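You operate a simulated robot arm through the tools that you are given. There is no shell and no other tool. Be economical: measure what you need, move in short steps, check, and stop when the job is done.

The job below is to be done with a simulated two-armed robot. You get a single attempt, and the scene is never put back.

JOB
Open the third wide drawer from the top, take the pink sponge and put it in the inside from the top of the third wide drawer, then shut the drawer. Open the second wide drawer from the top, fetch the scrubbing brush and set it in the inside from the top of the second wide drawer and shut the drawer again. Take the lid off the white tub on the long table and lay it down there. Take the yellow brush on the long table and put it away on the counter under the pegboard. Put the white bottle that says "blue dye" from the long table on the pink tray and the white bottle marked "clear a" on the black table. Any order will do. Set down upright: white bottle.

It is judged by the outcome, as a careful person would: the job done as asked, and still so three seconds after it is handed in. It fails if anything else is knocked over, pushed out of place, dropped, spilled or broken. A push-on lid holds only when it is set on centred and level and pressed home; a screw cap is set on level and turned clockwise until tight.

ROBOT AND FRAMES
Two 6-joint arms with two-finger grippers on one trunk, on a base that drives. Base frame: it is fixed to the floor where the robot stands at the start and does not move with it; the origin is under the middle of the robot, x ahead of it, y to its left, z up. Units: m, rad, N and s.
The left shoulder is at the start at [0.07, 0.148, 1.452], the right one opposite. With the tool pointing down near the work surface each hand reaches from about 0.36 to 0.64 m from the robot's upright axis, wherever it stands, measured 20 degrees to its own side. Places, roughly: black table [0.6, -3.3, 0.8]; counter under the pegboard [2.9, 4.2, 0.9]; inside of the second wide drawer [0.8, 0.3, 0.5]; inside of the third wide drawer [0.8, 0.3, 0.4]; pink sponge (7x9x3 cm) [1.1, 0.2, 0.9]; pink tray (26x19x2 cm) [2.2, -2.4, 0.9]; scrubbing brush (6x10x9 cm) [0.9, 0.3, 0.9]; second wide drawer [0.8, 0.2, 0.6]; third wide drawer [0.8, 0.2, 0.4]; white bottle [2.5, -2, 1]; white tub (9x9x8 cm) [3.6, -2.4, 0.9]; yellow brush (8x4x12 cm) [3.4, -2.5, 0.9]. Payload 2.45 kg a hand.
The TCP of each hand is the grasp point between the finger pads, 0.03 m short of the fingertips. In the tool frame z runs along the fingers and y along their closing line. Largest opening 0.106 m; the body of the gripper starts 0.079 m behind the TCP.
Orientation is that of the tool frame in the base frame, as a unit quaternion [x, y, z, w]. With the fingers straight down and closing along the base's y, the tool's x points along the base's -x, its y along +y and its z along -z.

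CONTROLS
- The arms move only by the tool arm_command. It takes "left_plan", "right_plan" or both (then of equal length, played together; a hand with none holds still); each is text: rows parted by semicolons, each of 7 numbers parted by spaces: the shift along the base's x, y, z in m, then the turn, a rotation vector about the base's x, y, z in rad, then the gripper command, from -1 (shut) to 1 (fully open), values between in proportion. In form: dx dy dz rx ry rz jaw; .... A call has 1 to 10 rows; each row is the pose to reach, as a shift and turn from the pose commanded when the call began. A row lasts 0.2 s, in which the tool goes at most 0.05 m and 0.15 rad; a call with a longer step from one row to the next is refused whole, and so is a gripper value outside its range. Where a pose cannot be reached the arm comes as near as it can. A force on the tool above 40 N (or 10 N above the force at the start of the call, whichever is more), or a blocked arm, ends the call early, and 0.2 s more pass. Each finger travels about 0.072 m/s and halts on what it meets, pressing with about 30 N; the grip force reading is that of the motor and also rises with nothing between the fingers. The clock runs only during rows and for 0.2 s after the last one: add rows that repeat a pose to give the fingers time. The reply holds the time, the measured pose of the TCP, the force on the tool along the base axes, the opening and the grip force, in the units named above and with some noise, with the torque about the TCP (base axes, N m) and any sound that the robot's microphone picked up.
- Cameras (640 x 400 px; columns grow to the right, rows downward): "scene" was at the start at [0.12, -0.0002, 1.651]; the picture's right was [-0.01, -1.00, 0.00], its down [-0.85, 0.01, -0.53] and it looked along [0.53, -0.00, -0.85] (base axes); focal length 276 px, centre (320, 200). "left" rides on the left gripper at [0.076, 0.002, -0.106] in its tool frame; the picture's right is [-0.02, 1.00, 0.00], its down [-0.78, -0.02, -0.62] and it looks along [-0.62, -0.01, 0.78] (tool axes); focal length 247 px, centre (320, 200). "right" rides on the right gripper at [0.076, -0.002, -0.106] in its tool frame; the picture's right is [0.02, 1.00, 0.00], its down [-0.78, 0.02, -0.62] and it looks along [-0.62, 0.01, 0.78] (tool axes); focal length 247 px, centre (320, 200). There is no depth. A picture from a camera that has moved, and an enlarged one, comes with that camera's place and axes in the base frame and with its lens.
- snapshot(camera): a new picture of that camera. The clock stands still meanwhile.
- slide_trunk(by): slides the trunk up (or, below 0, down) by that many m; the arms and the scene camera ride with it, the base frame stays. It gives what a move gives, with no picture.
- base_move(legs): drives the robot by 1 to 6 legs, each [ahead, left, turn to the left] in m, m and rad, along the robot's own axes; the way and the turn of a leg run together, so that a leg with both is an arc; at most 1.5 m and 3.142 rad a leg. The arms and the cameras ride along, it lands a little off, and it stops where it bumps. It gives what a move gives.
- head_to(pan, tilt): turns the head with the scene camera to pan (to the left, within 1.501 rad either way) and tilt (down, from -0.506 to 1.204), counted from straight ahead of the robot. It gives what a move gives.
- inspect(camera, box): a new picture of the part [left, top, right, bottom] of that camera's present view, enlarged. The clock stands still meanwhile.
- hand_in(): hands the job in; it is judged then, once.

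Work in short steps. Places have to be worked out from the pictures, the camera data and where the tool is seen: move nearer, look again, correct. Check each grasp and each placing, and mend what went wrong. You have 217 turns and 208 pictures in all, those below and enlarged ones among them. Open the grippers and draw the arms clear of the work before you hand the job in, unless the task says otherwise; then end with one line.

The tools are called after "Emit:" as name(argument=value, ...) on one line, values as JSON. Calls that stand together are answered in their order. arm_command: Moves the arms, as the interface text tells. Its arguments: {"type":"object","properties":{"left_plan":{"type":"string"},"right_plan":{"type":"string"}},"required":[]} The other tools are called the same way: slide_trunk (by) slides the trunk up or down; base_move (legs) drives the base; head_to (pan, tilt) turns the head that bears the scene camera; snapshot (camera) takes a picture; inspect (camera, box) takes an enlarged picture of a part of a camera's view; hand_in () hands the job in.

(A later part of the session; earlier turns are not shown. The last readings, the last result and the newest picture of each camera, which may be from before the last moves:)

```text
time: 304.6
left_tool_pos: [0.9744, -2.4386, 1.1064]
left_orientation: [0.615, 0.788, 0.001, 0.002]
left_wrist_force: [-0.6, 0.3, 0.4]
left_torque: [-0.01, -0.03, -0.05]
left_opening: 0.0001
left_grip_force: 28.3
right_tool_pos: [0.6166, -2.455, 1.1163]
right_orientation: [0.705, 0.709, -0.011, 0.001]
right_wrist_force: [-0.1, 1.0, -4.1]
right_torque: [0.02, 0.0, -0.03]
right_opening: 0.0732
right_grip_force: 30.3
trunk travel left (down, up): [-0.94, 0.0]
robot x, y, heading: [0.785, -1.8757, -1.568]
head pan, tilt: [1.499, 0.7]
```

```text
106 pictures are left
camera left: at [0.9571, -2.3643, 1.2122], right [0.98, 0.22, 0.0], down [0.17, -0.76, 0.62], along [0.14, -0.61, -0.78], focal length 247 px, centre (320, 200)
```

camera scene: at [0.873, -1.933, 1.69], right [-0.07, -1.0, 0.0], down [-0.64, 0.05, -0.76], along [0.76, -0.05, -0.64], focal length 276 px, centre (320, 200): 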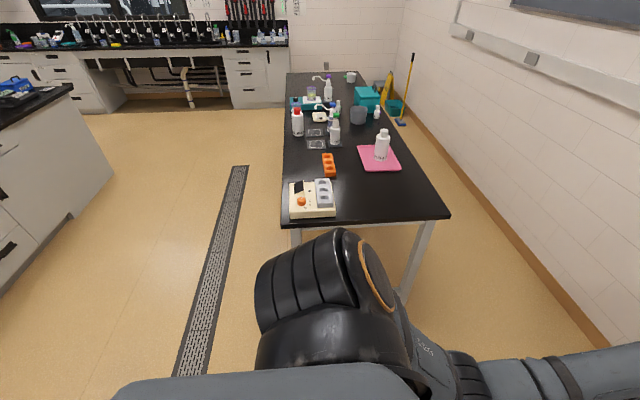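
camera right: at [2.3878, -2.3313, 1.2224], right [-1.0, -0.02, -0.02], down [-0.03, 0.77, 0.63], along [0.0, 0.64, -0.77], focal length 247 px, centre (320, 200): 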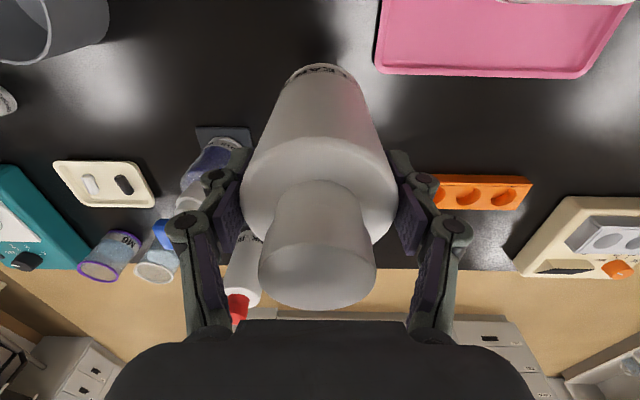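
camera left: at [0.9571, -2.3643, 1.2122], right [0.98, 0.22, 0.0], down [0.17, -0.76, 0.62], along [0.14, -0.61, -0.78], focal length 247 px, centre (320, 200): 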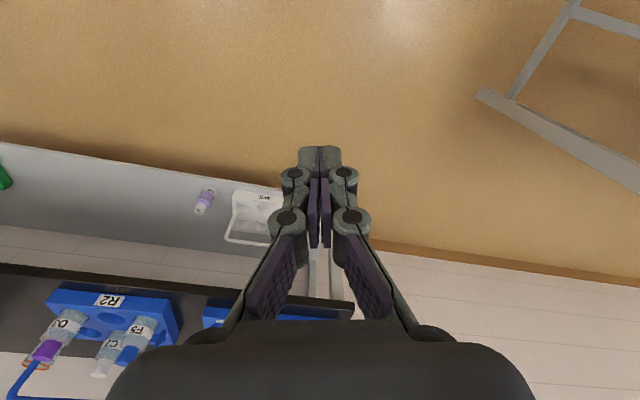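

The brush must be behind me (north-west side). First I deliver CLEAR A: drive forward, then sideways to the free part of the black table at x≈0.15.

Emit:
base_move(legs=[[0.5, 0, 0], [0, -0.46, 0], [0.2, 0, 0]])

Emit:
head_to(pan=0, tilt=0.75)

Emit:
snapshot(camera="scene")

Emit:
snapshot(camera="right")

```text
time: 311.0
left_tool_pos: [0.5142, -3.1326, 1.1091]
left_orientation: [0.618, 0.786, -0.001, 0.003]
left_wrist_force: [0.9, 0.8, 0.8]
left_torque: [-0.03, -0.02, -0.04]
left_opening: 0.0
left_grip_force: 28.7
right_tool_pos: [0.1549, -3.1459, 1.1173]
right_orientation: [0.708, 0.706, -0.012, 0.003]
right_wrist_force: [0.0, 0.9, -2.9]
right_torque: [-0.02, -0.03, -0.06]
right_opening: 0.0731
right_grip_force: 30.5
trunk travel left (down, up): [-0.94, 0.0]
robot x, y, heading: [0.328, -2.5688, -1.578]
head pan, tilt: [1.499, 0.7]
```

```text
time: 312.6
left_tool_pos: [0.5141, -3.135, 1.1058]
left_orientation: [0.617, 0.787, 0.002, 0.001]
left_wrist_force: [0.0, 0.4, -0.6]
left_torque: [-0.01, 0.01, 0.02]
left_opening: 0.0
left_grip_force: 28.3
right_tool_pos: [0.1551, -3.1493, 1.114]
right_orientation: [0.707, 0.708, -0.012, 0.001]
right_wrist_force: [0.0, 0.2, -3.3]
right_torque: [0.0, -0.04, 0.01]
right_opening: 0.0731
right_grip_force: 29.5
trunk travel left (down, up): [-0.94, 0.0]
robot x, y, heading: [0.331, -2.571, -1.581]
head pan, tilt: [0.0, 0.75]
```

```text
105 pictures are left
camera scene: at [0.3294, -2.7058, 1.6856], right [-1.0, 0.0, 0.0], down [0.0, 0.68, -0.73], along [0.0, -0.73, -0.68], focal length 276 px, centre (320, 200)
```

scene: 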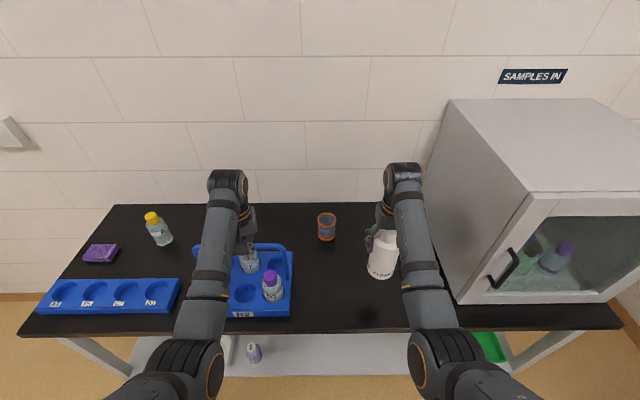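

```text
104 pictures are left
camera right: at [0.1548, -3.0725, 1.2218], right [1.0, 0.02, -0.01], down [0.03, -0.77, 0.63], along [0.0, -0.63, -0.77], focal length 247 px, centre (320, 200)
```

right: 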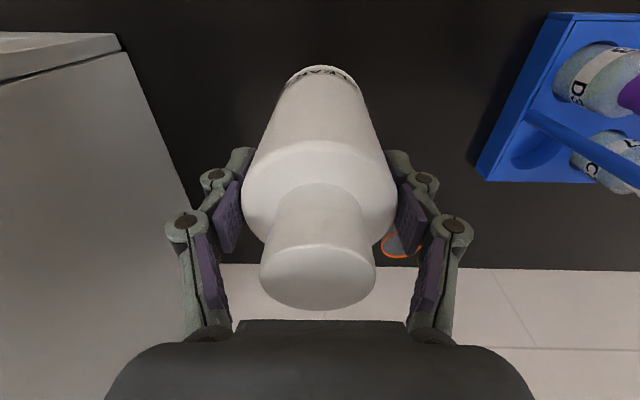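

Free space is clear around the bottle. I drive 0.12 m more forward and lower it to the table.

Emit:
base_move(legs=[[0.11, 0, 0]])

Emit:
arm_command(right_plan="0 0 -0.04 0 0 0 -1; 0 0 -0.08 0 0 0 -1; 0 0 -0.12 0 0 0 -1; 0 0 -0.15 0 0 0 -1; 0 0 -0.18 0 0 0 -1")

Emit:
snapshot(camera="scene")

Emit:
snapshot(camera="right")

```text
time: 313.8
left_tool_pos: [0.5125, -3.2428, 1.1085]
left_orientation: [0.618, 0.786, 0.0, 0.004]
left_wrist_force: [-0.4, 0.0, -0.2]
left_torque: [-0.04, 0.01, -0.02]
left_opening: 0.0
left_grip_force: 28.6
right_tool_pos: [0.1542, -3.2562, 1.1184]
right_orientation: [0.708, 0.706, -0.013, 0.003]
right_wrist_force: [-0.2, 0.3, -3.3]
right_torque: [-0.04, -0.03, 0.01]
right_opening: 0.0733
right_grip_force: 30.2
trunk travel left (down, up): [-0.94, 0.0]
robot x, y, heading: [0.3296, -2.6851, -1.582]
head pan, tilt: [0.0, 0.75]
```

```text
time: 315.0
left_tool_pos: [0.514, -3.2404, 1.1104]
left_orientation: [0.618, 0.786, -0.002, 0.004]
left_wrist_force: [-0.4, -0.7, -0.7]
left_torque: [0.0, 0.0, -0.02]
left_opening: 0.0
left_grip_force: 28.2
right_tool_pos: [0.158, -3.2571, 0.9402]
right_orientation: [0.707, 0.707, -0.017, 0.005]
right_wrist_force: [-1.2, 5.2, 37.1]
right_torque: [-0.25, 0.0, 0.37]
right_opening: 0.0729
right_grip_force: 30.2
trunk travel left (down, up): [-0.94, 0.0]
robot x, y, heading: [0.3263, -2.6809, -1.578]
head pan, tilt: [0.0, 0.75]
```

```text
103 pictures are left
camera scene: at [0.3308, -2.8055, 1.6872], right [-1.0, 0.01, 0.0], down [0.0, 0.68, -0.73], along [-0.01, -0.73, -0.68], focal length 276 px, centre (320, 200)
```

scene: 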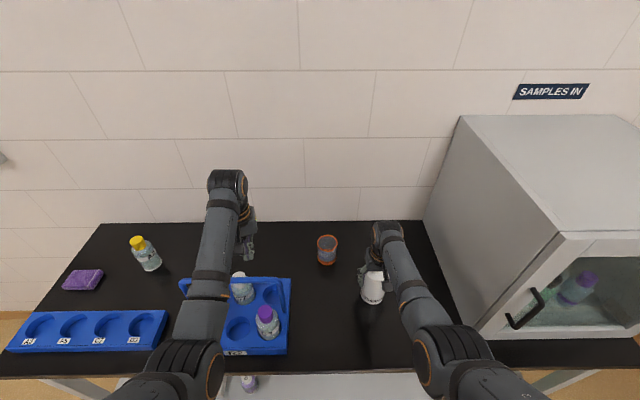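

```text
102 pictures are left
camera right: at [0.1576, -3.1789, 1.0465], right [1.0, 0.02, -0.02], down [0.03, -0.76, 0.64], along [0.0, -0.64, -0.77], focal length 247 px, centre (320, 200)
```

right: 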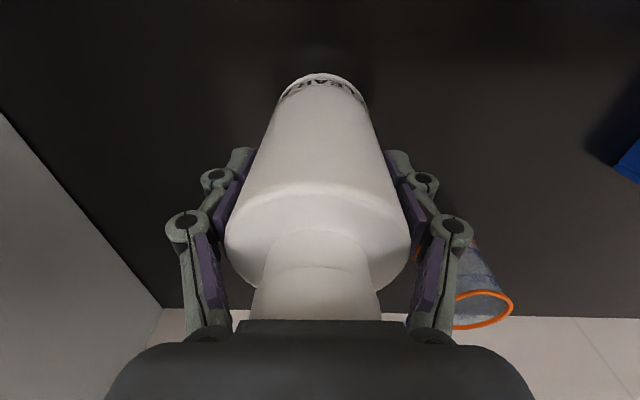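

The bottle touches down (it slid a little in the pads). I ease the pressure, open, and rise.

Emit:
arm_command(right_plan="0 0 0.008 0 0 0 -1; 0 0 0.008 0 0 0 0.1; 0 0 0.008 0 0 0 0.8; 0 0 0.008 0 0 0 0.8; 0 0 0.05 0 0 0 0.8; 0 0 0.1 0 0 0 0.8; 0 0 0.14 0 0 0 0.8; 0 0 0.17 0 0 0 0.8")

Emit:
snapshot(camera="right")

```text
time: 316.8
left_tool_pos: [0.5134, -3.2447, 1.1069]
left_orientation: [0.619, 0.786, 0.001, 0.002]
left_wrist_force: [-0.7, 0.7, -0.1]
left_torque: [-0.03, 0.0, 0.02]
left_opening: 0.0001
left_grip_force: 28.6
right_tool_pos: [0.154, -3.257, 1.1052]
right_orientation: [0.707, 0.708, -0.012, 0.001]
right_wrist_force: [-0.2, 0.8, 0.1]
right_torque: [-0.03, -0.02, 0.02]
right_opening: 0.0953
right_grip_force: 0.0
trunk travel left (down, up): [-0.94, 0.0]
robot x, y, heading: [0.3279, -2.6801, -1.579]
head pan, tilt: [0.0, 0.75]
```

```text
101 pictures are left
camera right: at [0.1532, -3.1799, 1.2114], right [1.0, 0.02, -0.02], down [0.03, -0.77, 0.63], along [0.0, -0.63, -0.77], focal length 247 px, centre (320, 200)
```

right: 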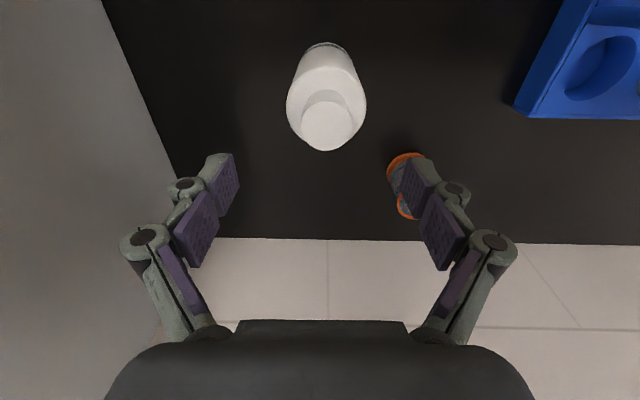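

CLEAR A stands upright on the black table. Now I back off a little, turn to face east, and look north for the brush.

Emit:
base_move(legs=[[-0.25, 0, 0], [0, 0, 1.571]])

Emit:
head_to(pan=1.4, tilt=0.6)

Emit:
snapshot(camera="scene")

```text
time: 322.5
left_tool_pos: [0.8882, -2.231, 1.1073]
left_orientation: [-0.134, 0.991, 0.002, 0.0]
left_wrist_force: [0.1, 1.3, -0.6]
left_torque: [-0.02, -0.01, -0.01]
left_opening: 0.0001
left_grip_force: 28.7
right_tool_pos: [0.9115, -2.5905, 1.1039]
right_orientation: [-0.015, 1.0, -0.007, 0.009]
right_wrist_force: [0.2, -0.6, 0.3]
right_torque: [0.01, 0.0, 0.01]
right_opening: 0.0955
right_grip_force: 0.1
trunk travel left (down, up): [-0.94, 0.0]
robot x, y, heading: [0.3306, -2.4325, 0.021]
head pan, tilt: [0.0, 0.75]
```

```text
time: 324.1
left_tool_pos: [0.887, -2.2303, 1.1067]
left_orientation: [-0.134, 0.991, 0.001, 0.001]
left_wrist_force: [-1.0, -0.2, -0.2]
left_torque: [0.01, 0.01, 0.0]
left_opening: 0.0001
left_grip_force: 28.5
right_tool_pos: [0.9117, -2.5902, 1.1054]
right_orientation: [-0.015, 1.0, -0.007, 0.008]
right_wrist_force: [-0.1, -0.3, -0.1]
right_torque: [0.0, -0.01, 0.03]
right_opening: 0.0953
right_grip_force: 0.1
trunk travel left (down, up): [-0.94, 0.0]
robot x, y, heading: [0.3327, -2.4312, 0.025]
head pan, tilt: [1.4, 0.6]
```

```text
100 pictures are left
camera scene: at [0.3946, -2.3429, 1.6986], right [0.99, -0.15, 0.0], down [-0.08, -0.56, -0.82], along [0.12, 0.82, -0.57], focal length 276 px, centre (320, 200)
```

scene: 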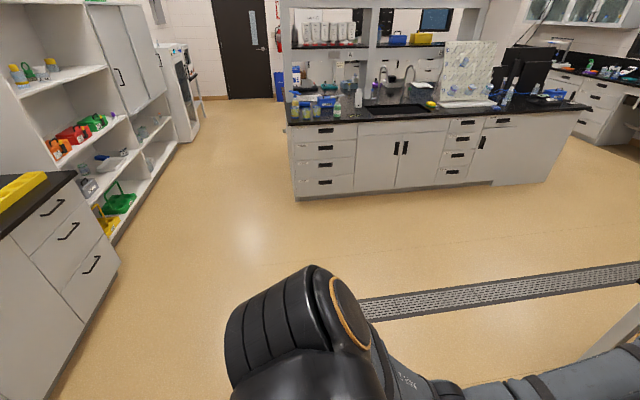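

Still hidden; I turn to face north fully and look down over the floor.

Emit:
base_move(legs=[[0, 0, 1.4]])

Emit:
head_to(pan=0, tilt=0.7)

Emit:
snapshot(camera="scene")

Emit:
snapshot(camera="left")

Emit:
snapshot(camera="right")

```text
time: 327.9
left_tool_pos: [0.229, -1.8476, 1.1079]
left_orientation: [0.741, -0.672, -0.002, 0.001]
left_wrist_force: [-0.6, 0.1, -0.6]
left_torque: [0.02, 0.0, -0.02]
left_opening: 0.0
left_grip_force: 28.7
right_tool_pos: [0.5853, -1.8858, 1.1041]
right_orientation: [-0.656, 0.755, 0.001, 0.011]
right_wrist_force: [-0.6, 0.5, -0.4]
right_torque: [-0.01, -0.02, -0.01]
right_opening: 0.0957
right_grip_force: 0.0
trunk travel left (down, up): [-0.94, 0.0]
robot x, y, heading: [0.3356, -2.4361, 1.422]
head pan, tilt: [1.4, 0.6]
```

```text
time: 329.4
left_tool_pos: [0.2266, -1.849, 1.1075]
left_orientation: [0.74, -0.673, -0.002, 0.001]
left_wrist_force: [0.2, -0.2, 0.6]
left_torque: [-0.01, 0.04, 0.0]
left_opening: 0.0
left_grip_force: 28.4
right_tool_pos: [0.5847, -1.8855, 1.104]
right_orientation: [-0.656, 0.755, 0.001, 0.011]
right_wrist_force: [0.2, -0.4, 0.4]
right_torque: [0.03, 0.0, 0.02]
right_opening: 0.0953
right_grip_force: 0.0
trunk travel left (down, up): [-0.94, 0.0]
robot x, y, heading: [0.3273, -2.4326, 1.429]
head pan, tilt: [0.0, 0.7]
```

```text
99 pictures are left
camera scene: at [0.3508, -2.2977, 1.69], right [0.99, -0.14, 0.0], down [-0.09, -0.64, -0.76], along [0.11, 0.76, -0.64], focal length 276 px, centre (320, 200)
```

scene: 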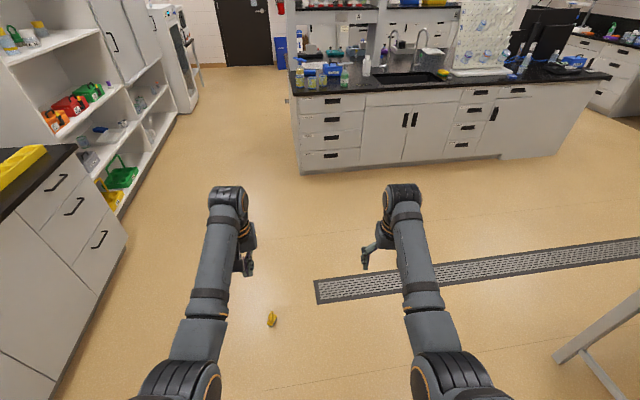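

```text
98 pictures are left
camera left: at [0.2328, -1.9246, 1.2124], right [-1.0, -0.08, 0.0], down [-0.06, 0.78, 0.62], along [-0.05, 0.62, -0.78], focal length 247 px, centre (320, 200)
```

left: 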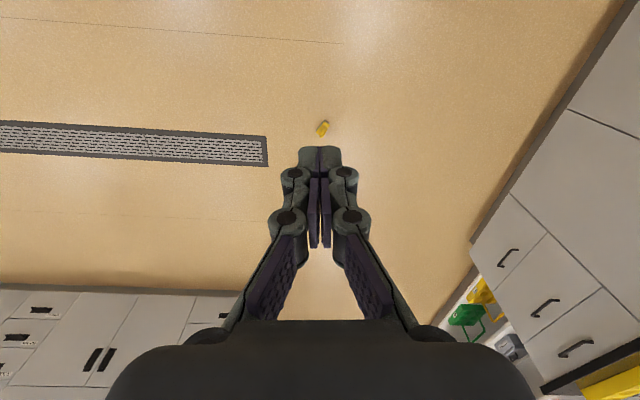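

```text
97 pictures are left
camera right: at [0.5737, -1.9644, 1.211], right [-0.99, 0.12, -0.02], down [0.08, 0.77, 0.64], along [0.09, 0.63, -0.77], focal length 247 px, centre (320, 200)
```

right: 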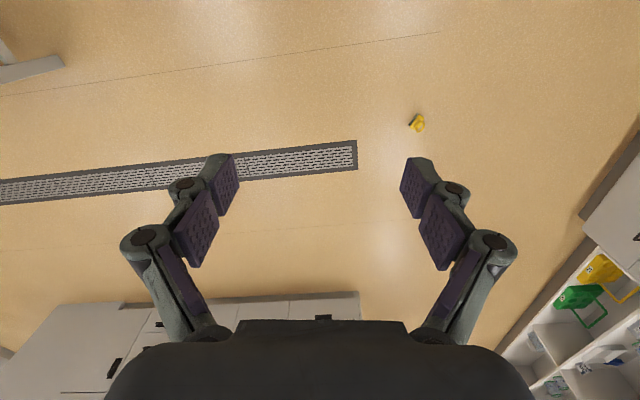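

Found: the brush lies on the floor at ≈[0.18, -1.42]. I square up, drive so that the left hand is above it, and lower the trunk in steps.

Emit:
base_move(legs=[[0, -0.03, 0.14], [0.42, 0, 0]])

Emit:
slide_trunk(by=-0.4)

Emit:
snapshot(camera="left")

```text
time: 332.6
left_tool_pos: [0.1797, -1.4547, 1.1078]
left_orientation: [0.786, -0.618, -0.002, 0.0]
left_wrist_force: [0.2, 0.4, 0.7]
left_torque: [0.03, -0.02, 0.0]
left_opening: 0.0001
left_grip_force: 28.7
right_tool_pos: [0.5375, -1.4411, 1.105]
right_orientation: [0.707, -0.707, -0.002, -0.012]
right_wrist_force: [-0.4, 0.0, 0.9]
right_torque: [0.01, -0.01, -0.03]
right_opening: 0.0955
right_grip_force: 0.2
trunk travel left (down, up): [-0.94, 0.0]
robot x, y, heading: [0.3614, -2.0154, 1.57]
head pan, tilt: [0.0, 0.7]
```

```text
time: 336.5
left_tool_pos: [0.1776, -1.4517, 0.7061]
left_orientation: [0.786, -0.618, -0.002, 0.001]
left_wrist_force: [-0.6, -0.6, 0.3]
left_torque: [0.02, 0.01, -0.02]
left_opening: 0.0
left_grip_force: 28.2
right_tool_pos: [0.5377, -1.4389, 0.7037]
right_orientation: [-0.707, 0.707, 0.001, 0.01]
right_wrist_force: [-0.6, 0.0, 0.3]
right_torque: [0.04, 0.0, -0.04]
right_opening: 0.0954
right_grip_force: 0.1
trunk travel left (down, up): [-0.54, 0.4]
robot x, y, heading: [0.361, -2.0187, 1.563]
head pan, tilt: [0.0, 0.7]
```

```text
96 pictures are left
camera left: at [0.1948, -1.5274, 0.8124], right [-0.98, -0.22, 0.0], down [-0.17, 0.76, 0.62], along [-0.14, 0.61, -0.78], focal length 247 px, centre (320, 200)
```

left: 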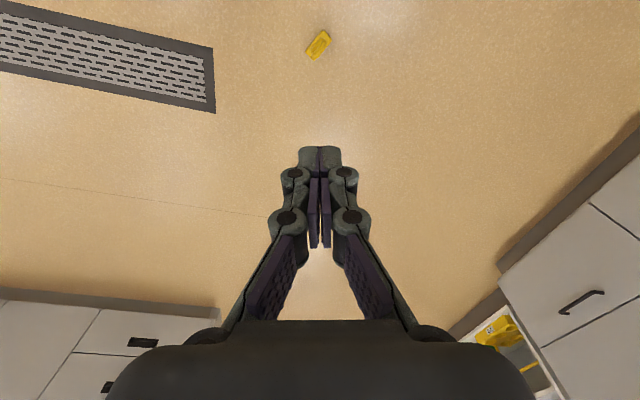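

Brush is at ≈[0.172, -1.435]. Lower further and open the left hand.

Emit:
slide_trunk(by=-0.35)

Emit:
arm_command(left_plan="0 0 0 0 0 0 -0.3; 0 0 0 0 0 0 0.4; 0 0 0 0 0 0 1; 0 0 0 0 0 0 1")

Emit:
snapshot(camera="left")

Emit:
inspect(camera="left", box=[240, 0, 400, 120])

```text
time: 339.9
left_tool_pos: [0.178, -1.4527, 0.3557]
left_orientation: [0.787, -0.617, -0.001, 0.001]
left_wrist_force: [0.1, 0.2, -0.6]
left_torque: [0.01, 0.01, -0.01]
left_opening: 0.0001
left_grip_force: 28.6
right_tool_pos: [0.5386, -1.4407, 0.3549]
right_orientation: [-0.707, 0.707, 0.001, 0.01]
right_wrist_force: [0.0, -1.0, -1.3]
right_torque: [0.02, 0.01, -0.02]
right_opening: 0.0954
right_grip_force: 0.1
trunk travel left (down, up): [-0.19, 0.75]
robot x, y, heading: [0.3646, -2.0138, 1.564]
head pan, tilt: [0.0, 0.7]
```

```text
time: 340.9
left_tool_pos: [0.1793, -1.4518, 0.3573]
left_orientation: [0.787, -0.618, -0.002, 0.001]
left_wrist_force: [-0.2, -0.7, 0.6]
left_torque: [0.02, -0.02, 0.0]
left_opening: 0.1056
left_grip_force: 0.1
right_tool_pos: [0.5379, -1.4399, 0.3538]
right_orientation: [-0.707, 0.707, 0.0, 0.011]
right_wrist_force: [-0.1, 0.5, -1.1]
right_torque: [-0.02, -0.03, 0.02]
right_opening: 0.0954
right_grip_force: 0.0
trunk travel left (down, up): [-0.19, 0.75]
robot x, y, heading: [0.3634, -2.0179, 1.563]
head pan, tilt: [0.0, 0.7]
```

```text
95 pictures are left
camera left: at [0.1948, -1.5274, 0.4624], right [-0.98, -0.22, 0.0], down [-0.17, 0.76, 0.62], along [-0.14, 0.61, -0.78], focal length 247 px, centre (320, 200)
```

left: 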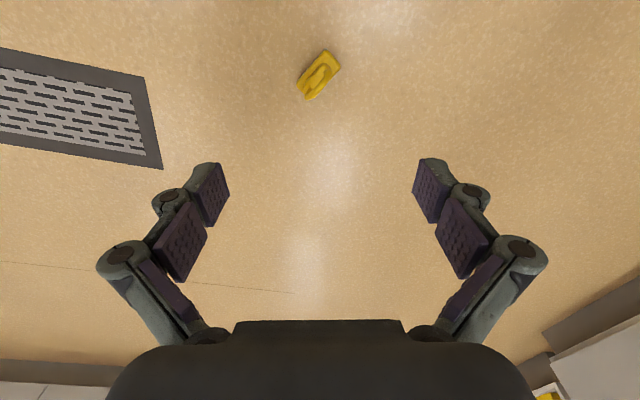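

```text
3.33 times, centred on (320, 60) of left
camera zoom: at [0.1948, -1.5274, 0.4624], right [-0.98, -0.22, 0.0], down [-0.17, 0.76, 0.62], along [-0.14, 0.61, -0.78], focal length 823 px, centre (320, 667)
```

zoom: 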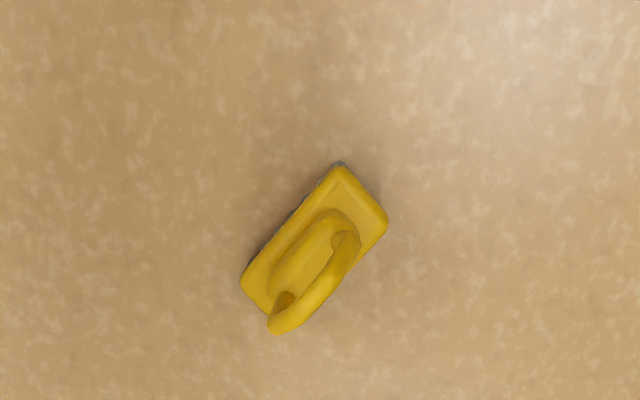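

The brush stands upright, long axis ≈59° from x. This time I grip it across its thin direction: rotate the hand -0.76 rad and lower.

Emit:
arm_command(left_plan="0 0.005 -0.01 0 0 -0.15 1; 0 0.01 -0.02 0 0 -0.3 1; 0 0.01 -0.03 0 0 -0.45 1; 0 0.01 -0.04 0 0 -0.6 1; 0 0.01 -0.05 0 0 -0.76 1; 0 0.01 -0.07 0 0 -0.76 1")

Emit:
slide_trunk(by=-0.1)

Emit:
snapshot(camera="left")

```text
refused: row 5 steps farther than a row can; nothing moved
```

```text
time: 342.2
left_tool_pos: [0.1768, -1.4531, 0.2576]
left_orientation: [0.787, -0.617, -0.002, 0.001]
left_wrist_force: [0.1, -0.7, 0.0]
left_torque: [0.0, -0.02, 0.0]
left_opening: 0.1062
left_grip_force: 0.0
right_tool_pos: [0.5384, -1.4396, 0.2558]
right_orientation: [-0.707, 0.707, 0.002, 0.012]
right_wrist_force: [-0.7, 0.6, 0.3]
right_torque: [-0.01, 0.02, 0.02]
right_opening: 0.0955
right_grip_force: 0.0
trunk travel left (down, up): [-0.09, 0.85]
robot x, y, heading: [0.3629, -2.0158, 1.571]
head pan, tilt: [0.0, 0.7]
```

```text
93 pictures are left
camera left: at [0.1948, -1.5275, 0.3625], right [-0.98, -0.22, 0.0], down [-0.17, 0.76, 0.62], along [-0.14, 0.61, -0.78], focal length 247 px, centre (320, 200)
```

left: 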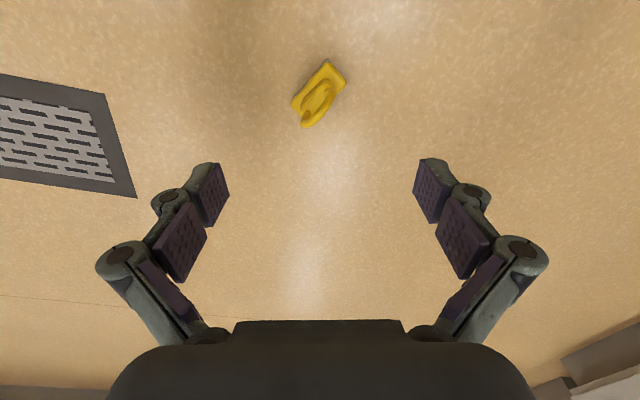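

Row step was slightly too large; I redo the rotation with smaller steps.

Emit:
arm_command(left_plan="0 0.005 0 0 0 -0.14 1; 0 0.01 0 0 0 -0.28 1; 0 0.01 0 0 0 -0.42 1; 0 0.01 0 0 0 -0.56 1; 0 0.01 0 0 0 -0.7 1; 0 0.01 -0.03 0 0 -0.76 1")

Emit:
snapshot(camera="left")

```text
time: 343.6
left_tool_pos: [0.1768, -1.4441, 0.2274]
left_orientation: [-0.5, 0.866, 0.001, -0.001]
left_wrist_force: [-0.1, 0.4, 0.8]
left_torque: [-0.01, -0.01, 0.01]
left_opening: 0.1061
left_grip_force: 0.0
right_tool_pos: [0.5371, -1.4396, 0.2544]
right_orientation: [-0.707, 0.707, 0.002, 0.011]
right_wrist_force: [-0.1, 0.1, -0.7]
right_torque: [0.02, 0.01, 0.04]
right_opening: 0.0956
right_grip_force: 0.0
trunk travel left (down, up): [-0.09, 0.85]
robot x, y, heading: [0.3651, -2.0161, 1.564]
head pan, tilt: [0.0, 0.7]
```

```text
92 pictures are left
camera left: at [0.1371, -1.5099, 0.333], right [-0.86, 0.52, 0.0], down [0.41, 0.67, 0.62], along [0.32, 0.53, -0.78], focal length 247 px, centre (320, 200)
```

left: 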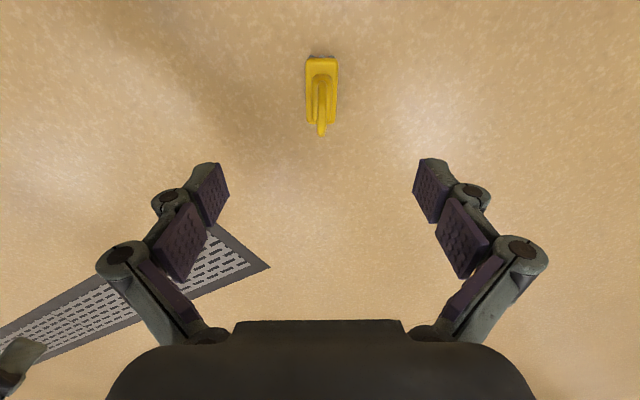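

Well aligned. I lower to TCP z≈0.088 and close.

Emit:
arm_command(left_plan="-0.003 -0.004 -0.04 0 0 0 0.8; -0.003 -0.004 -0.08 0 0 0 0.4; -0.003 -0.004 -0.115 0 0 0 0.2; -0.003 -0.004 -0.138 0 0 0 0.2; -0.003 -0.004 -0.138 0 0 0 -0.4; -0.003 -0.004 -0.138 0 0 0 -1; -0.003 -0.004 -0.138 0 0 0 -1; -0.003 -0.004 -0.138 0 0 0 -1")

Emit:
snapshot(camera="left")

```text
time: 345.4
left_tool_pos: [0.1762, -1.4458, 0.0894]
left_orientation: [-0.502, 0.865, 0.002, 0.0]
left_wrist_force: [0.0, 0.4, -1.2]
left_torque: [-0.02, 0.01, 0.03]
left_opening: 0.0214
left_grip_force: 30.4
right_tool_pos: [0.5369, -1.4393, 0.255]
right_orientation: [0.707, -0.707, -0.002, -0.011]
right_wrist_force: [0.0, -1.0, 0.9]
right_torque: [-0.01, 0.02, -0.02]
right_opening: 0.0956
right_grip_force: 0.0
trunk travel left (down, up): [-0.09, 0.85]
robot x, y, heading: [0.368, -2.0168, 1.568]
head pan, tilt: [0.0, 0.7]
```

```text
91 pictures are left
camera left: at [0.1355, -1.5122, 0.1943], right [-0.86, 0.52, 0.0], down [0.41, 0.67, 0.62], along [0.32, 0.53, -0.78], focal length 247 px, centre (320, 200)
```

left: 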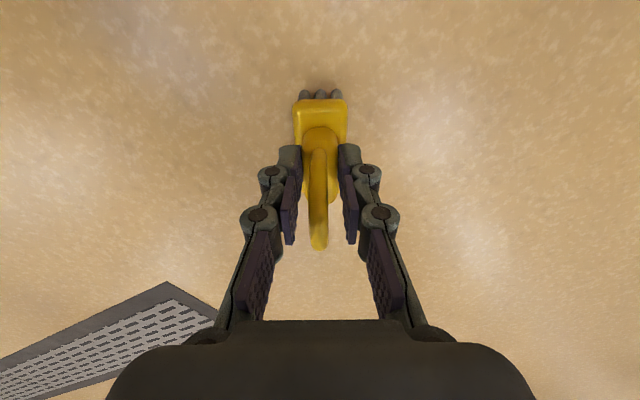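

Gripped firmly on the neck (21 mm). I lift and raise the trunk.

Emit:
arm_command(left_plan="0 0 0.04 0 0 0 -1; 0 0 0.08 0 0 0 -1; 0 0 0.12 0 0 0 -1; 0 0 0.14 0 0 0 -1")

Emit:
slide_trunk(by=0.4)

Emit:
slide_trunk(by=0.4)

Emit:
head_to(pan=0, tilt=0.3)

Emit:
snapshot(camera="scene")

Emit:
snapshot(camera="left")

```text
time: 346.4
left_tool_pos: [0.1777, -1.4462, 0.2285]
left_orientation: [-0.501, 0.866, 0.001, 0.0]
left_wrist_force: [0.3, -0.2, -1.3]
left_torque: [0.01, -0.01, 0.03]
left_opening: 0.0213
left_grip_force: 30.0
right_tool_pos: [0.5381, -1.4395, 0.2558]
right_orientation: [-0.707, 0.707, 0.002, 0.011]
right_wrist_force: [0.3, 0.3, -0.6]
right_torque: [-0.02, -0.03, 0.01]
right_opening: 0.0952
right_grip_force: 0.0
trunk travel left (down, up): [-0.09, 0.85]
robot x, y, heading: [0.3643, -2.0155, 1.564]
head pan, tilt: [0.0, 0.7]
```

```text
time: 350.2
left_tool_pos: [0.1772, -1.4461, 0.6292]
left_orientation: [-0.501, 0.865, 0.001, 0.0]
left_wrist_force: [0.1, -0.6, 0.2]
left_torque: [-0.05, 0.01, 0.02]
left_opening: 0.0211
left_grip_force: 30.3
right_tool_pos: [0.5379, -1.4401, 0.6547]
right_orientation: [-0.707, 0.707, 0.001, 0.01]
right_wrist_force: [-0.4, -0.7, -0.5]
right_torque: [0.01, 0.02, -0.02]
right_opening: 0.0955
right_grip_force: 0.1
trunk travel left (down, up): [-0.49, 0.45]
robot x, y, heading: [0.363, -2.0137, 1.57]
head pan, tilt: [0.0, 0.7]
```

```text
time: 354.1
left_tool_pos: [0.177, -1.4456, 1.0294]
left_orientation: [-0.502, 0.865, 0.003, 0.001]
left_wrist_force: [-0.4, 0.8, -0.5]
left_torque: [0.01, -0.01, 0.0]
left_opening: 0.021
left_grip_force: 29.5
right_tool_pos: [0.538, -1.4397, 1.0547]
right_orientation: [-0.707, 0.707, 0.0, 0.011]
right_wrist_force: [-1.3, 1.1, 0.3]
right_torque: [0.0, 0.0, -0.02]
right_opening: 0.0954
right_grip_force: 0.1
trunk travel left (down, up): [-0.89, 0.05]
robot x, y, heading: [0.3605, -2.0182, 1.569]
head pan, tilt: [0.0, 0.7]
```

```text
time: 354.9
left_tool_pos: [0.1767, -1.4451, 1.0302]
left_orientation: [-0.501, 0.865, 0.002, 0.0]
left_wrist_force: [-0.6, -0.1, 0.0]
left_torque: [0.02, -0.03, 0.02]
left_opening: 0.0213
left_grip_force: 30.1
right_tool_pos: [0.5384, -1.4398, 1.0544]
right_orientation: [-0.707, 0.707, 0.001, 0.01]
right_wrist_force: [-0.1, -0.2, 0.4]
right_torque: [0.02, -0.03, 0.0]
right_opening: 0.0954
right_grip_force: 0.1
trunk travel left (down, up): [-0.89, 0.05]
robot x, y, heading: [0.3645, -2.0193, 1.566]
head pan, tilt: [0.0, 0.3]
```

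```text
90 pictures are left
camera scene: at [0.3641, -1.8717, 1.676], right [1.0, 0.0, 0.0], down [0.0, -0.3, -0.95], along [0.0, 0.95, -0.3], focal length 276 px, centre (320, 200)
```

scene: 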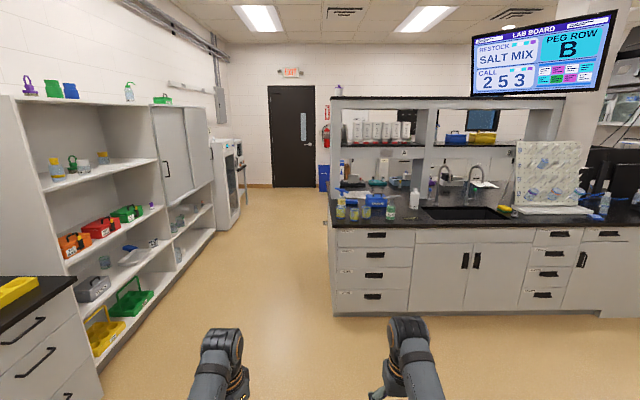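

```text
89 pictures are left
camera left: at [0.1373, -1.5114, 1.1351], right [-0.86, 0.52, 0.0], down [0.41, 0.67, 0.62], along [0.32, 0.53, -0.78], focal length 247 px, centre (320, 200)
```

left: 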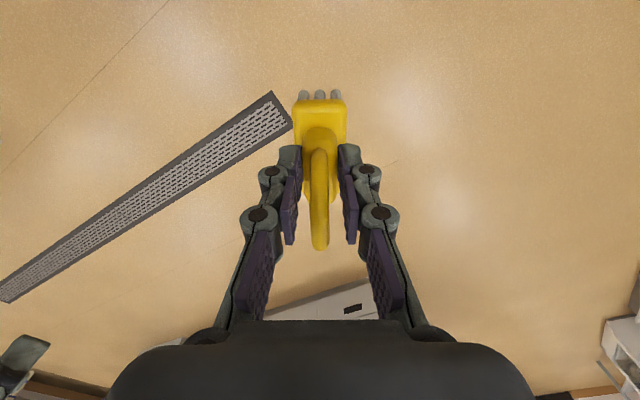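

Corridor between shelves (x≈-1.06) and island (x≈0.5) leads north. I drive along x≈-0.3.

Emit:
base_move(legs=[[0.2, 0.66, 0], [1.5, 0, 0], [1.5, 0, 0], [0.7, 0, 0]])

Emit:
head_to(pan=-0.7, tilt=0.3)

Emit:
snapshot(camera="scene")

```text
time: 376.3
left_tool_pos: [-0.454, 2.4848, 1.0286]
left_orientation: [-0.5, 0.866, 0.002, 0.0]
left_wrist_force: [0.7, -0.2, -0.7]
left_torque: [-0.01, -0.02, 0.0]
left_opening: 0.0212
left_grip_force: 29.8
right_tool_pos: [-0.0932, 2.4912, 1.0548]
right_orientation: [0.707, -0.707, -0.003, -0.012]
right_wrist_force: [0.2, -0.3, 0.5]
right_torque: [0.0, 0.02, -0.01]
right_opening: 0.0954
right_grip_force: 0.0
trunk travel left (down, up): [-0.89, 0.05]
robot x, y, heading: [-0.267, 1.9166, 1.564]
head pan, tilt: [0.0, 0.3]
```

```text
time: 377.4
left_tool_pos: [-0.4536, 2.4856, 1.0291]
left_orientation: [-0.501, 0.866, 0.002, 0.0]
left_wrist_force: [0.1, 0.4, -1.2]
left_torque: [-0.01, 0.0, -0.02]
left_opening: 0.021
left_grip_force: 29.6
right_tool_pos: [-0.0935, 2.491, 1.0543]
right_orientation: [0.707, -0.707, -0.001, -0.011]
right_wrist_force: [0.1, 0.4, 0.6]
right_torque: [0.01, -0.01, 0.02]
right_opening: 0.0956
right_grip_force: 0.1
trunk travel left (down, up): [-0.89, 0.05]
robot x, y, heading: [-0.265, 1.9175, 1.57]
head pan, tilt: [-0.7, 0.3]
```

```text
88 pictures are left
camera scene: at [-0.2067, 2.0374, 1.6761], right [0.76, -0.65, 0.0], down [-0.19, -0.23, -0.96], along [0.62, 0.73, -0.3], focal length 276 px, centre (320, 200)
```

scene: 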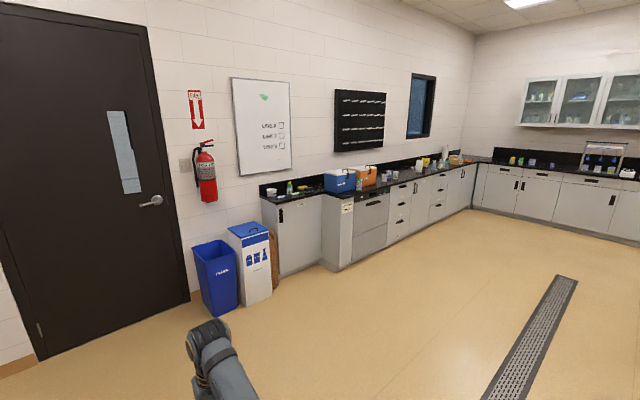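

The black pegboard hangs over the counter on the north wall at x≈2.6. I drive there and look.

Emit:
base_move(legs=[[0.85, 0, 0], [0, -1.45, 0], [0, -1.4, 0]])

Emit:
head_to(pan=0, tilt=0.4)

Emit:
snapshot(camera="scene")

```text
time: 395.2
left_tool_pos: [2.3493, 3.3903, 1.0292]
left_orientation: [-0.515, 0.857, 0.002, 0.0]
left_wrist_force: [-0.1, -0.3, -0.2]
left_torque: [0.01, -0.01, -0.02]
left_opening: 0.0211
left_grip_force: 30.4
right_tool_pos: [2.7097, 3.408, 1.0539]
right_orientation: [0.719, -0.695, 0.0, -0.011]
right_wrist_force: [-0.9, 0.3, -0.4]
right_torque: [-0.04, 0.0, -0.01]
right_opening: 0.0952
right_grip_force: 0.1
trunk travel left (down, up): [-0.89, 0.05]
robot x, y, heading: [2.5524, 2.8272, 1.599]
head pan, tilt: [-0.7, 0.3]
```

```text
time: 396.2
left_tool_pos: [2.3506, 3.3902, 1.0292]
left_orientation: [-0.514, 0.858, 0.002, -0.001]
left_wrist_force: [0.6, 0.2, -1.2]
left_torque: [-0.01, 0.0, -0.01]
left_opening: 0.0211
left_grip_force: 30.3
right_tool_pos: [2.7092, 3.4074, 1.0532]
right_orientation: [0.718, -0.696, -0.001, -0.011]
right_wrist_force: [-0.2, 0.0, 0.0]
right_torque: [0.0, -0.01, -0.02]
right_opening: 0.0952
right_grip_force: 0.2
trunk travel left (down, up): [-0.89, 0.05]
robot x, y, heading: [2.5526, 2.8281, 1.598]
head pan, tilt: [0.0, 0.4]
```

```text
87 pictures are left
camera scene: at [2.5507, 2.9698, 1.6668], right [1.0, 0.03, 0.0], down [0.01, -0.39, -0.92], along [-0.02, 0.92, -0.39], focal length 276 px, centre (320, 200)
```

scene: 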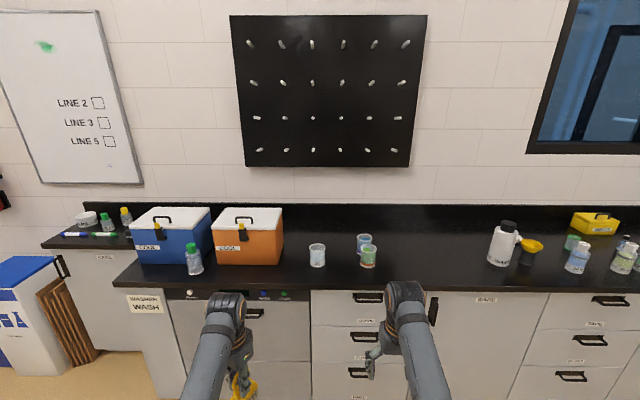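

Free space under the pegboard's right part at ≈[2.97, 4.1]. I retract the right hand (a jug is near), raise the trunk, strafe right and then drive ahead.

Emit:
arm_command(right_plan="0 -0.05 0.01 0 0 0 0; 0 -0.1 0.02 0 0 0 -0.5; 0 -0.14 0.03 0 0 0 -1; 0 -0.17 0.03 0 0 0 -1")

Emit:
slide_trunk(by=0.05)

Emit:
base_move(legs=[[0, -0.62, -0.03], [0.5, 0, 0]])

Emit:
snapshot(camera="scene")

Emit:
snapshot(camera="left")

```text
refused: row 1 steps farther than a row can; nothing moved
```

```text
time: 397.2
left_tool_pos: [2.3497, 3.3909, 1.0789]
left_orientation: [-0.515, 0.857, 0.001, 0.0]
left_wrist_force: [-0.1, -0.1, -0.4]
left_torque: [-0.07, -0.02, -0.01]
left_opening: 0.0211
left_grip_force: 30.0
right_tool_pos: [2.7107, 3.4093, 1.105]
right_orientation: [0.719, -0.695, -0.001, -0.011]
right_wrist_force: [0.5, -0.2, 0.4]
right_torque: [0.01, -0.02, -0.02]
right_opening: 0.0952
right_grip_force: 0.0
trunk travel left (down, up): [-0.94, 0.0]
robot x, y, heading: [2.5553, 2.8246, 1.595]
head pan, tilt: [0.0, 0.4]
```

```text
time: 403.2
left_tool_pos: [2.9847, 3.9046, 1.0803]
left_orientation: [-0.507, 0.862, 0.002, -0.001]
left_wrist_force: [0.5, -0.2, -0.8]
left_torque: [0.02, -0.01, -0.01]
left_opening: 0.0213
left_grip_force: 30.5
right_tool_pos: [3.3448, 3.9154, 1.1054]
right_orientation: [0.712, -0.702, -0.002, -0.012]
right_wrist_force: [-0.8, -0.9, 0.2]
right_torque: [0.0, -0.04, 0.03]
right_opening: 0.0952
right_grip_force: 0.1
trunk travel left (down, up): [-0.94, 0.0]
robot x, y, heading: [3.1756, 3.3357, 1.583]
head pan, tilt: [0.0, 0.4]
```

```text
86 pictures are left
camera scene: at [3.1786, 3.48, 1.7171], right [1.0, 0.01, 0.0], down [0.0, -0.39, -0.92], along [-0.01, 0.92, -0.39], focal length 276 px, centre (320, 200)
```

scene: 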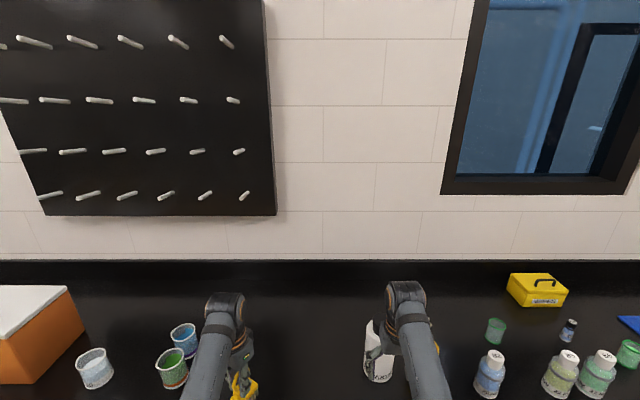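

```text
85 pictures are left
camera left: at [2.9463, 3.8383, 1.1858], right [-0.86, 0.5, 0.0], down [0.4, 0.67, 0.62], along [0.31, 0.54, -0.78], focal length 247 px, centre (320, 200)
```

left: 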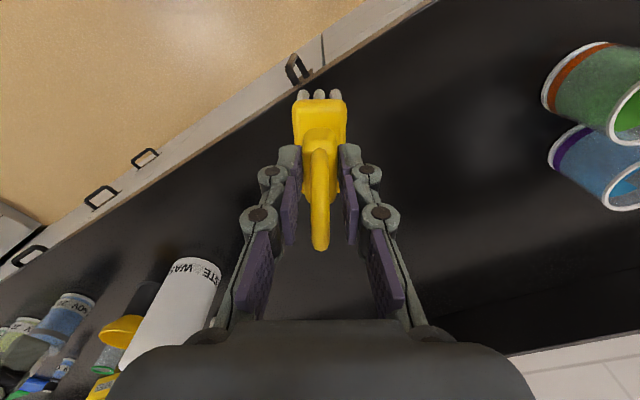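

I retract and close the right hand, then move 0.085 left and 0.17 ahead to be under the pegboard.

Emit:
arm_command(right_plan="0 -0.045 0 0 0 0 0.3; 0 -0.09 0 0 0 0 -0.4; 0 -0.13 0 0 0 0 -1; 0 -0.17 0 0 0 0 -1; 0 -0.17 0 0 0 0 -1")

Emit:
base_move(legs=[[0, 0.085, 0], [0.17, 0, 0]])

Emit:
snapshot(camera="left")

Emit:
head_to(pan=0.2, tilt=0.7)

Emit:
snapshot(camera="scene")

```text
time: 404.4
left_tool_pos: [2.985, 3.9044, 1.0803]
left_orientation: [-0.507, 0.862, 0.002, 0.001]
left_wrist_force: [-0.6, -0.2, -0.8]
left_torque: [-0.01, 0.01, 0.04]
left_opening: 0.0214
left_grip_force: 29.6
right_tool_pos: [3.3952, 3.75, 1.0952]
right_orientation: [0.709, -0.699, 0.048, -0.076]
right_wrist_force: [0.0, 0.1, 0.1]
right_torque: [0.0, -0.05, 0.0]
right_opening: 0.0
right_grip_force: 28.6
right hand out of reach, approached as far as the arm can: row 2, 3, 4, 5
trunk travel left (down, up): [-0.94, 0.0]
robot x, y, heading: [3.1744, 3.3371, 1.581]
head pan, tilt: [0.0, 0.4]
stopped in row 5 (right hand): the arm was blocked; the commanded pose is now the measured one
```

```text
time: 406.5
left_tool_pos: [2.9004, 4.0717, 1.0822]
left_orientation: [-0.507, 0.862, 0.003, 0.0]
left_wrist_force: [-0.2, 0.0, -0.6]
left_torque: [0.03, 0.0, 0.03]
left_opening: 0.0211
left_grip_force: 30.6
right_tool_pos: [3.3116, 3.9169, 1.0944]
right_orientation: [0.708, -0.7, 0.046, -0.077]
right_wrist_force: [-0.1, -0.7, 0.2]
right_torque: [0.03, 0.02, 0.03]
right_opening: 0.0
right_grip_force: 28.6
trunk travel left (down, up): [-0.94, 0.0]
robot x, y, heading: [3.0929, 3.5079, 1.579]
head pan, tilt: [0.0, 0.4]
```

```text
84 pictures are left
camera left: at [2.8622, 4.0057, 1.1867], right [-0.86, 0.5, 0.01], down [0.4, 0.67, 0.62], along [0.31, 0.54, -0.78], focal length 247 px, centre (320, 200)
```

left: 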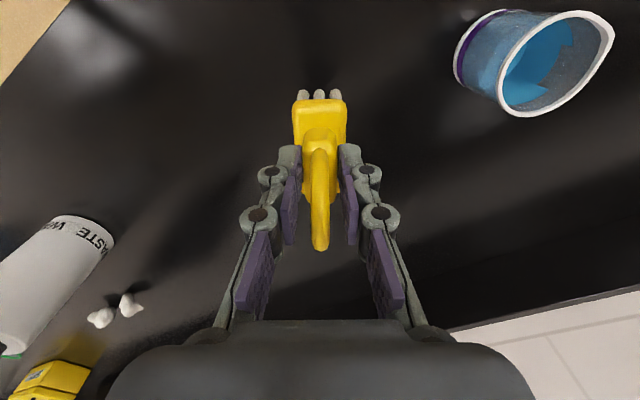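

```text
time: 407.3
left_tool_pos: [2.9014, 4.0758, 1.0795]
left_orientation: [-0.507, 0.862, 0.002, 0.0]
left_wrist_force: [0.4, -0.2, -0.6]
left_torque: [-0.03, -0.01, 0.01]
left_opening: 0.0211
left_grip_force: 30.1
right_tool_pos: [3.3106, 3.9196, 1.0928]
right_orientation: [0.709, -0.7, 0.048, -0.075]
right_wrist_force: [-0.5, -0.6, -0.5]
right_torque: [0.0, -0.01, 0.0]
right_opening: 0.0
right_grip_force: 29.0
trunk travel left (down, up): [-0.94, 0.0]
robot x, y, heading: [3.095, 3.5078, 1.579]
head pan, tilt: [0.201, 0.7]
```

```text
83 pictures are left
camera scene: at [3.0771, 3.6425, 1.6899], right [0.98, 0.21, 0.0], down [0.13, -0.63, -0.76], along [-0.16, 0.75, -0.64], focal length 276 px, centre (320, 200)
```

scene: 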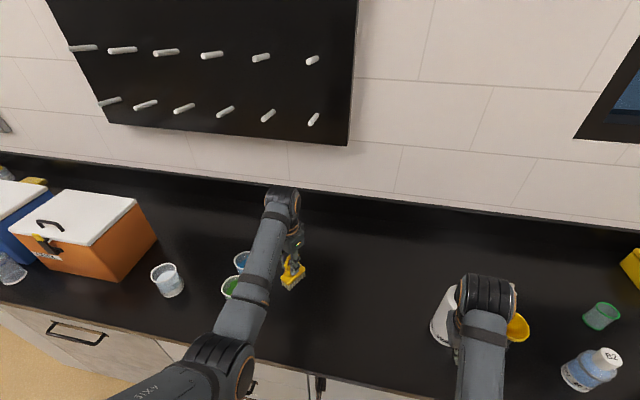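

Spot is free. I lower the brush to the counter.

Emit:
arm_command(left_plan="0 0 -0.04 0 0 0 -1; 0 0 -0.08 0 0 0 -1; 0 0 -0.095 0 0 0 -1; 0 0 -0.102 0 0 0 -1; 0 0 -0.109 0 0 0 -1; 0 0 -0.116 0 0 0 -1; 0 0 -0.123 0 0 0 -1; 0 0 -0.13 0 0 0 -1")

Emit:
snapshot(camera="left")

```text
time: 408.7
left_tool_pos: [2.9009, 4.0745, 0.969]
left_orientation: [-0.506, 0.862, 0.005, 0.001]
left_wrist_force: [0.5, -6.9, 19.1]
left_torque: [-0.88, 0.14, 0.07]
left_opening: 0.0211
left_grip_force: 30.2
right_tool_pos: [3.3111, 3.9167, 1.0953]
right_orientation: [0.709, -0.7, 0.047, -0.076]
right_wrist_force: [0.3, 0.3, -0.1]
right_torque: [-0.02, 0.0, 0.02]
right_opening: 0.0
right_grip_force: 28.8
trunk travel left (down, up): [-0.94, 0.0]
robot x, y, heading: [3.0922, 3.5041, 1.581]
head pan, tilt: [0.201, 0.7]
stopped in row 7 (left hand): the force on the tool passed its limit at 41 N (the readings are from after the stop); the commanded pose is now the measured one
```

```text
82 pictures are left
camera left: at [2.8622, 4.0081, 1.0745], right [-0.86, 0.5, 0.01], down [0.4, 0.67, 0.63], along [0.31, 0.54, -0.78], focal length 247 px, centre (320, 200)
```

left: 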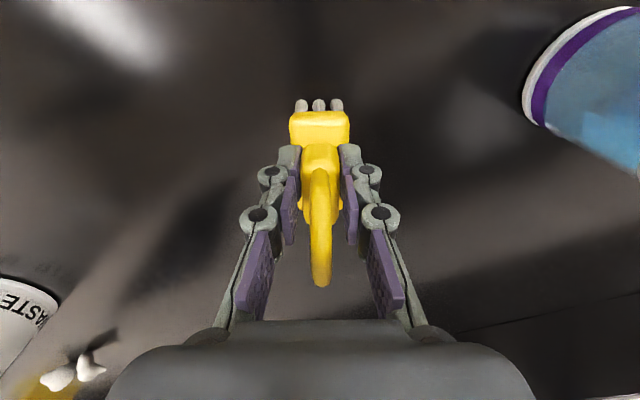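

Contact. I ease up slightly, open a little, and lift.

Emit:
arm_command(left_plan="0 0 0.004 0 0 0 -1; 0 0 0.004 0 0 0 -0.5; 0 0 0.004 0 0 0 -0.1; 0 0 0.004 0 0 0 -0.1; 0 0 0.03 0 0 0 -0.1; 0 0 0.07 0 0 0 -0.1; 0 0 0.11 0 0 0 -0.1")

Emit:
snapshot(camera="left")

```text
time: 410.3
left_tool_pos: [2.9021, 4.0764, 1.0753]
left_orientation: [-0.508, 0.862, 0.002, 0.0]
left_wrist_force: [0.7, -0.5, 0.0]
left_torque: [-0.03, -0.01, 0.0]
left_opening: 0.0477
left_grip_force: 0.0
right_tool_pos: [3.3117, 3.9203, 1.0935]
right_orientation: [0.709, -0.699, 0.047, -0.075]
right_wrist_force: [-0.2, -0.2, -0.1]
right_torque: [0.01, -0.02, 0.0]
right_opening: 0.0003
right_grip_force: 28.5
trunk travel left (down, up): [-0.94, 0.0]
robot x, y, heading: [3.0927, 3.5076, 1.576]
head pan, tilt: [0.201, 0.7]
```

```text
81 pictures are left
camera left: at [2.8628, 4.011, 1.1816], right [-0.86, 0.5, 0.0], down [0.4, 0.67, 0.62], along [0.31, 0.54, -0.78], focal length 247 px, centre (320, 200)
```

left: 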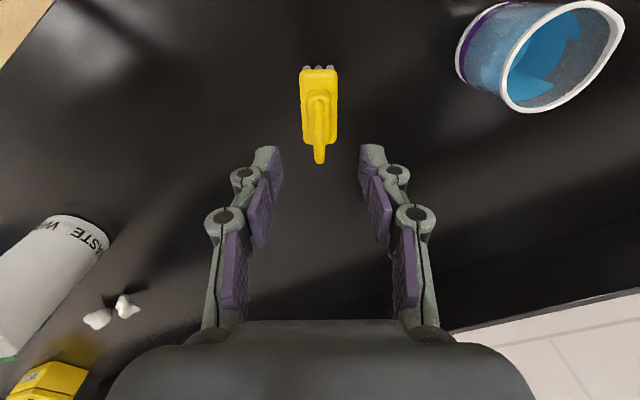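

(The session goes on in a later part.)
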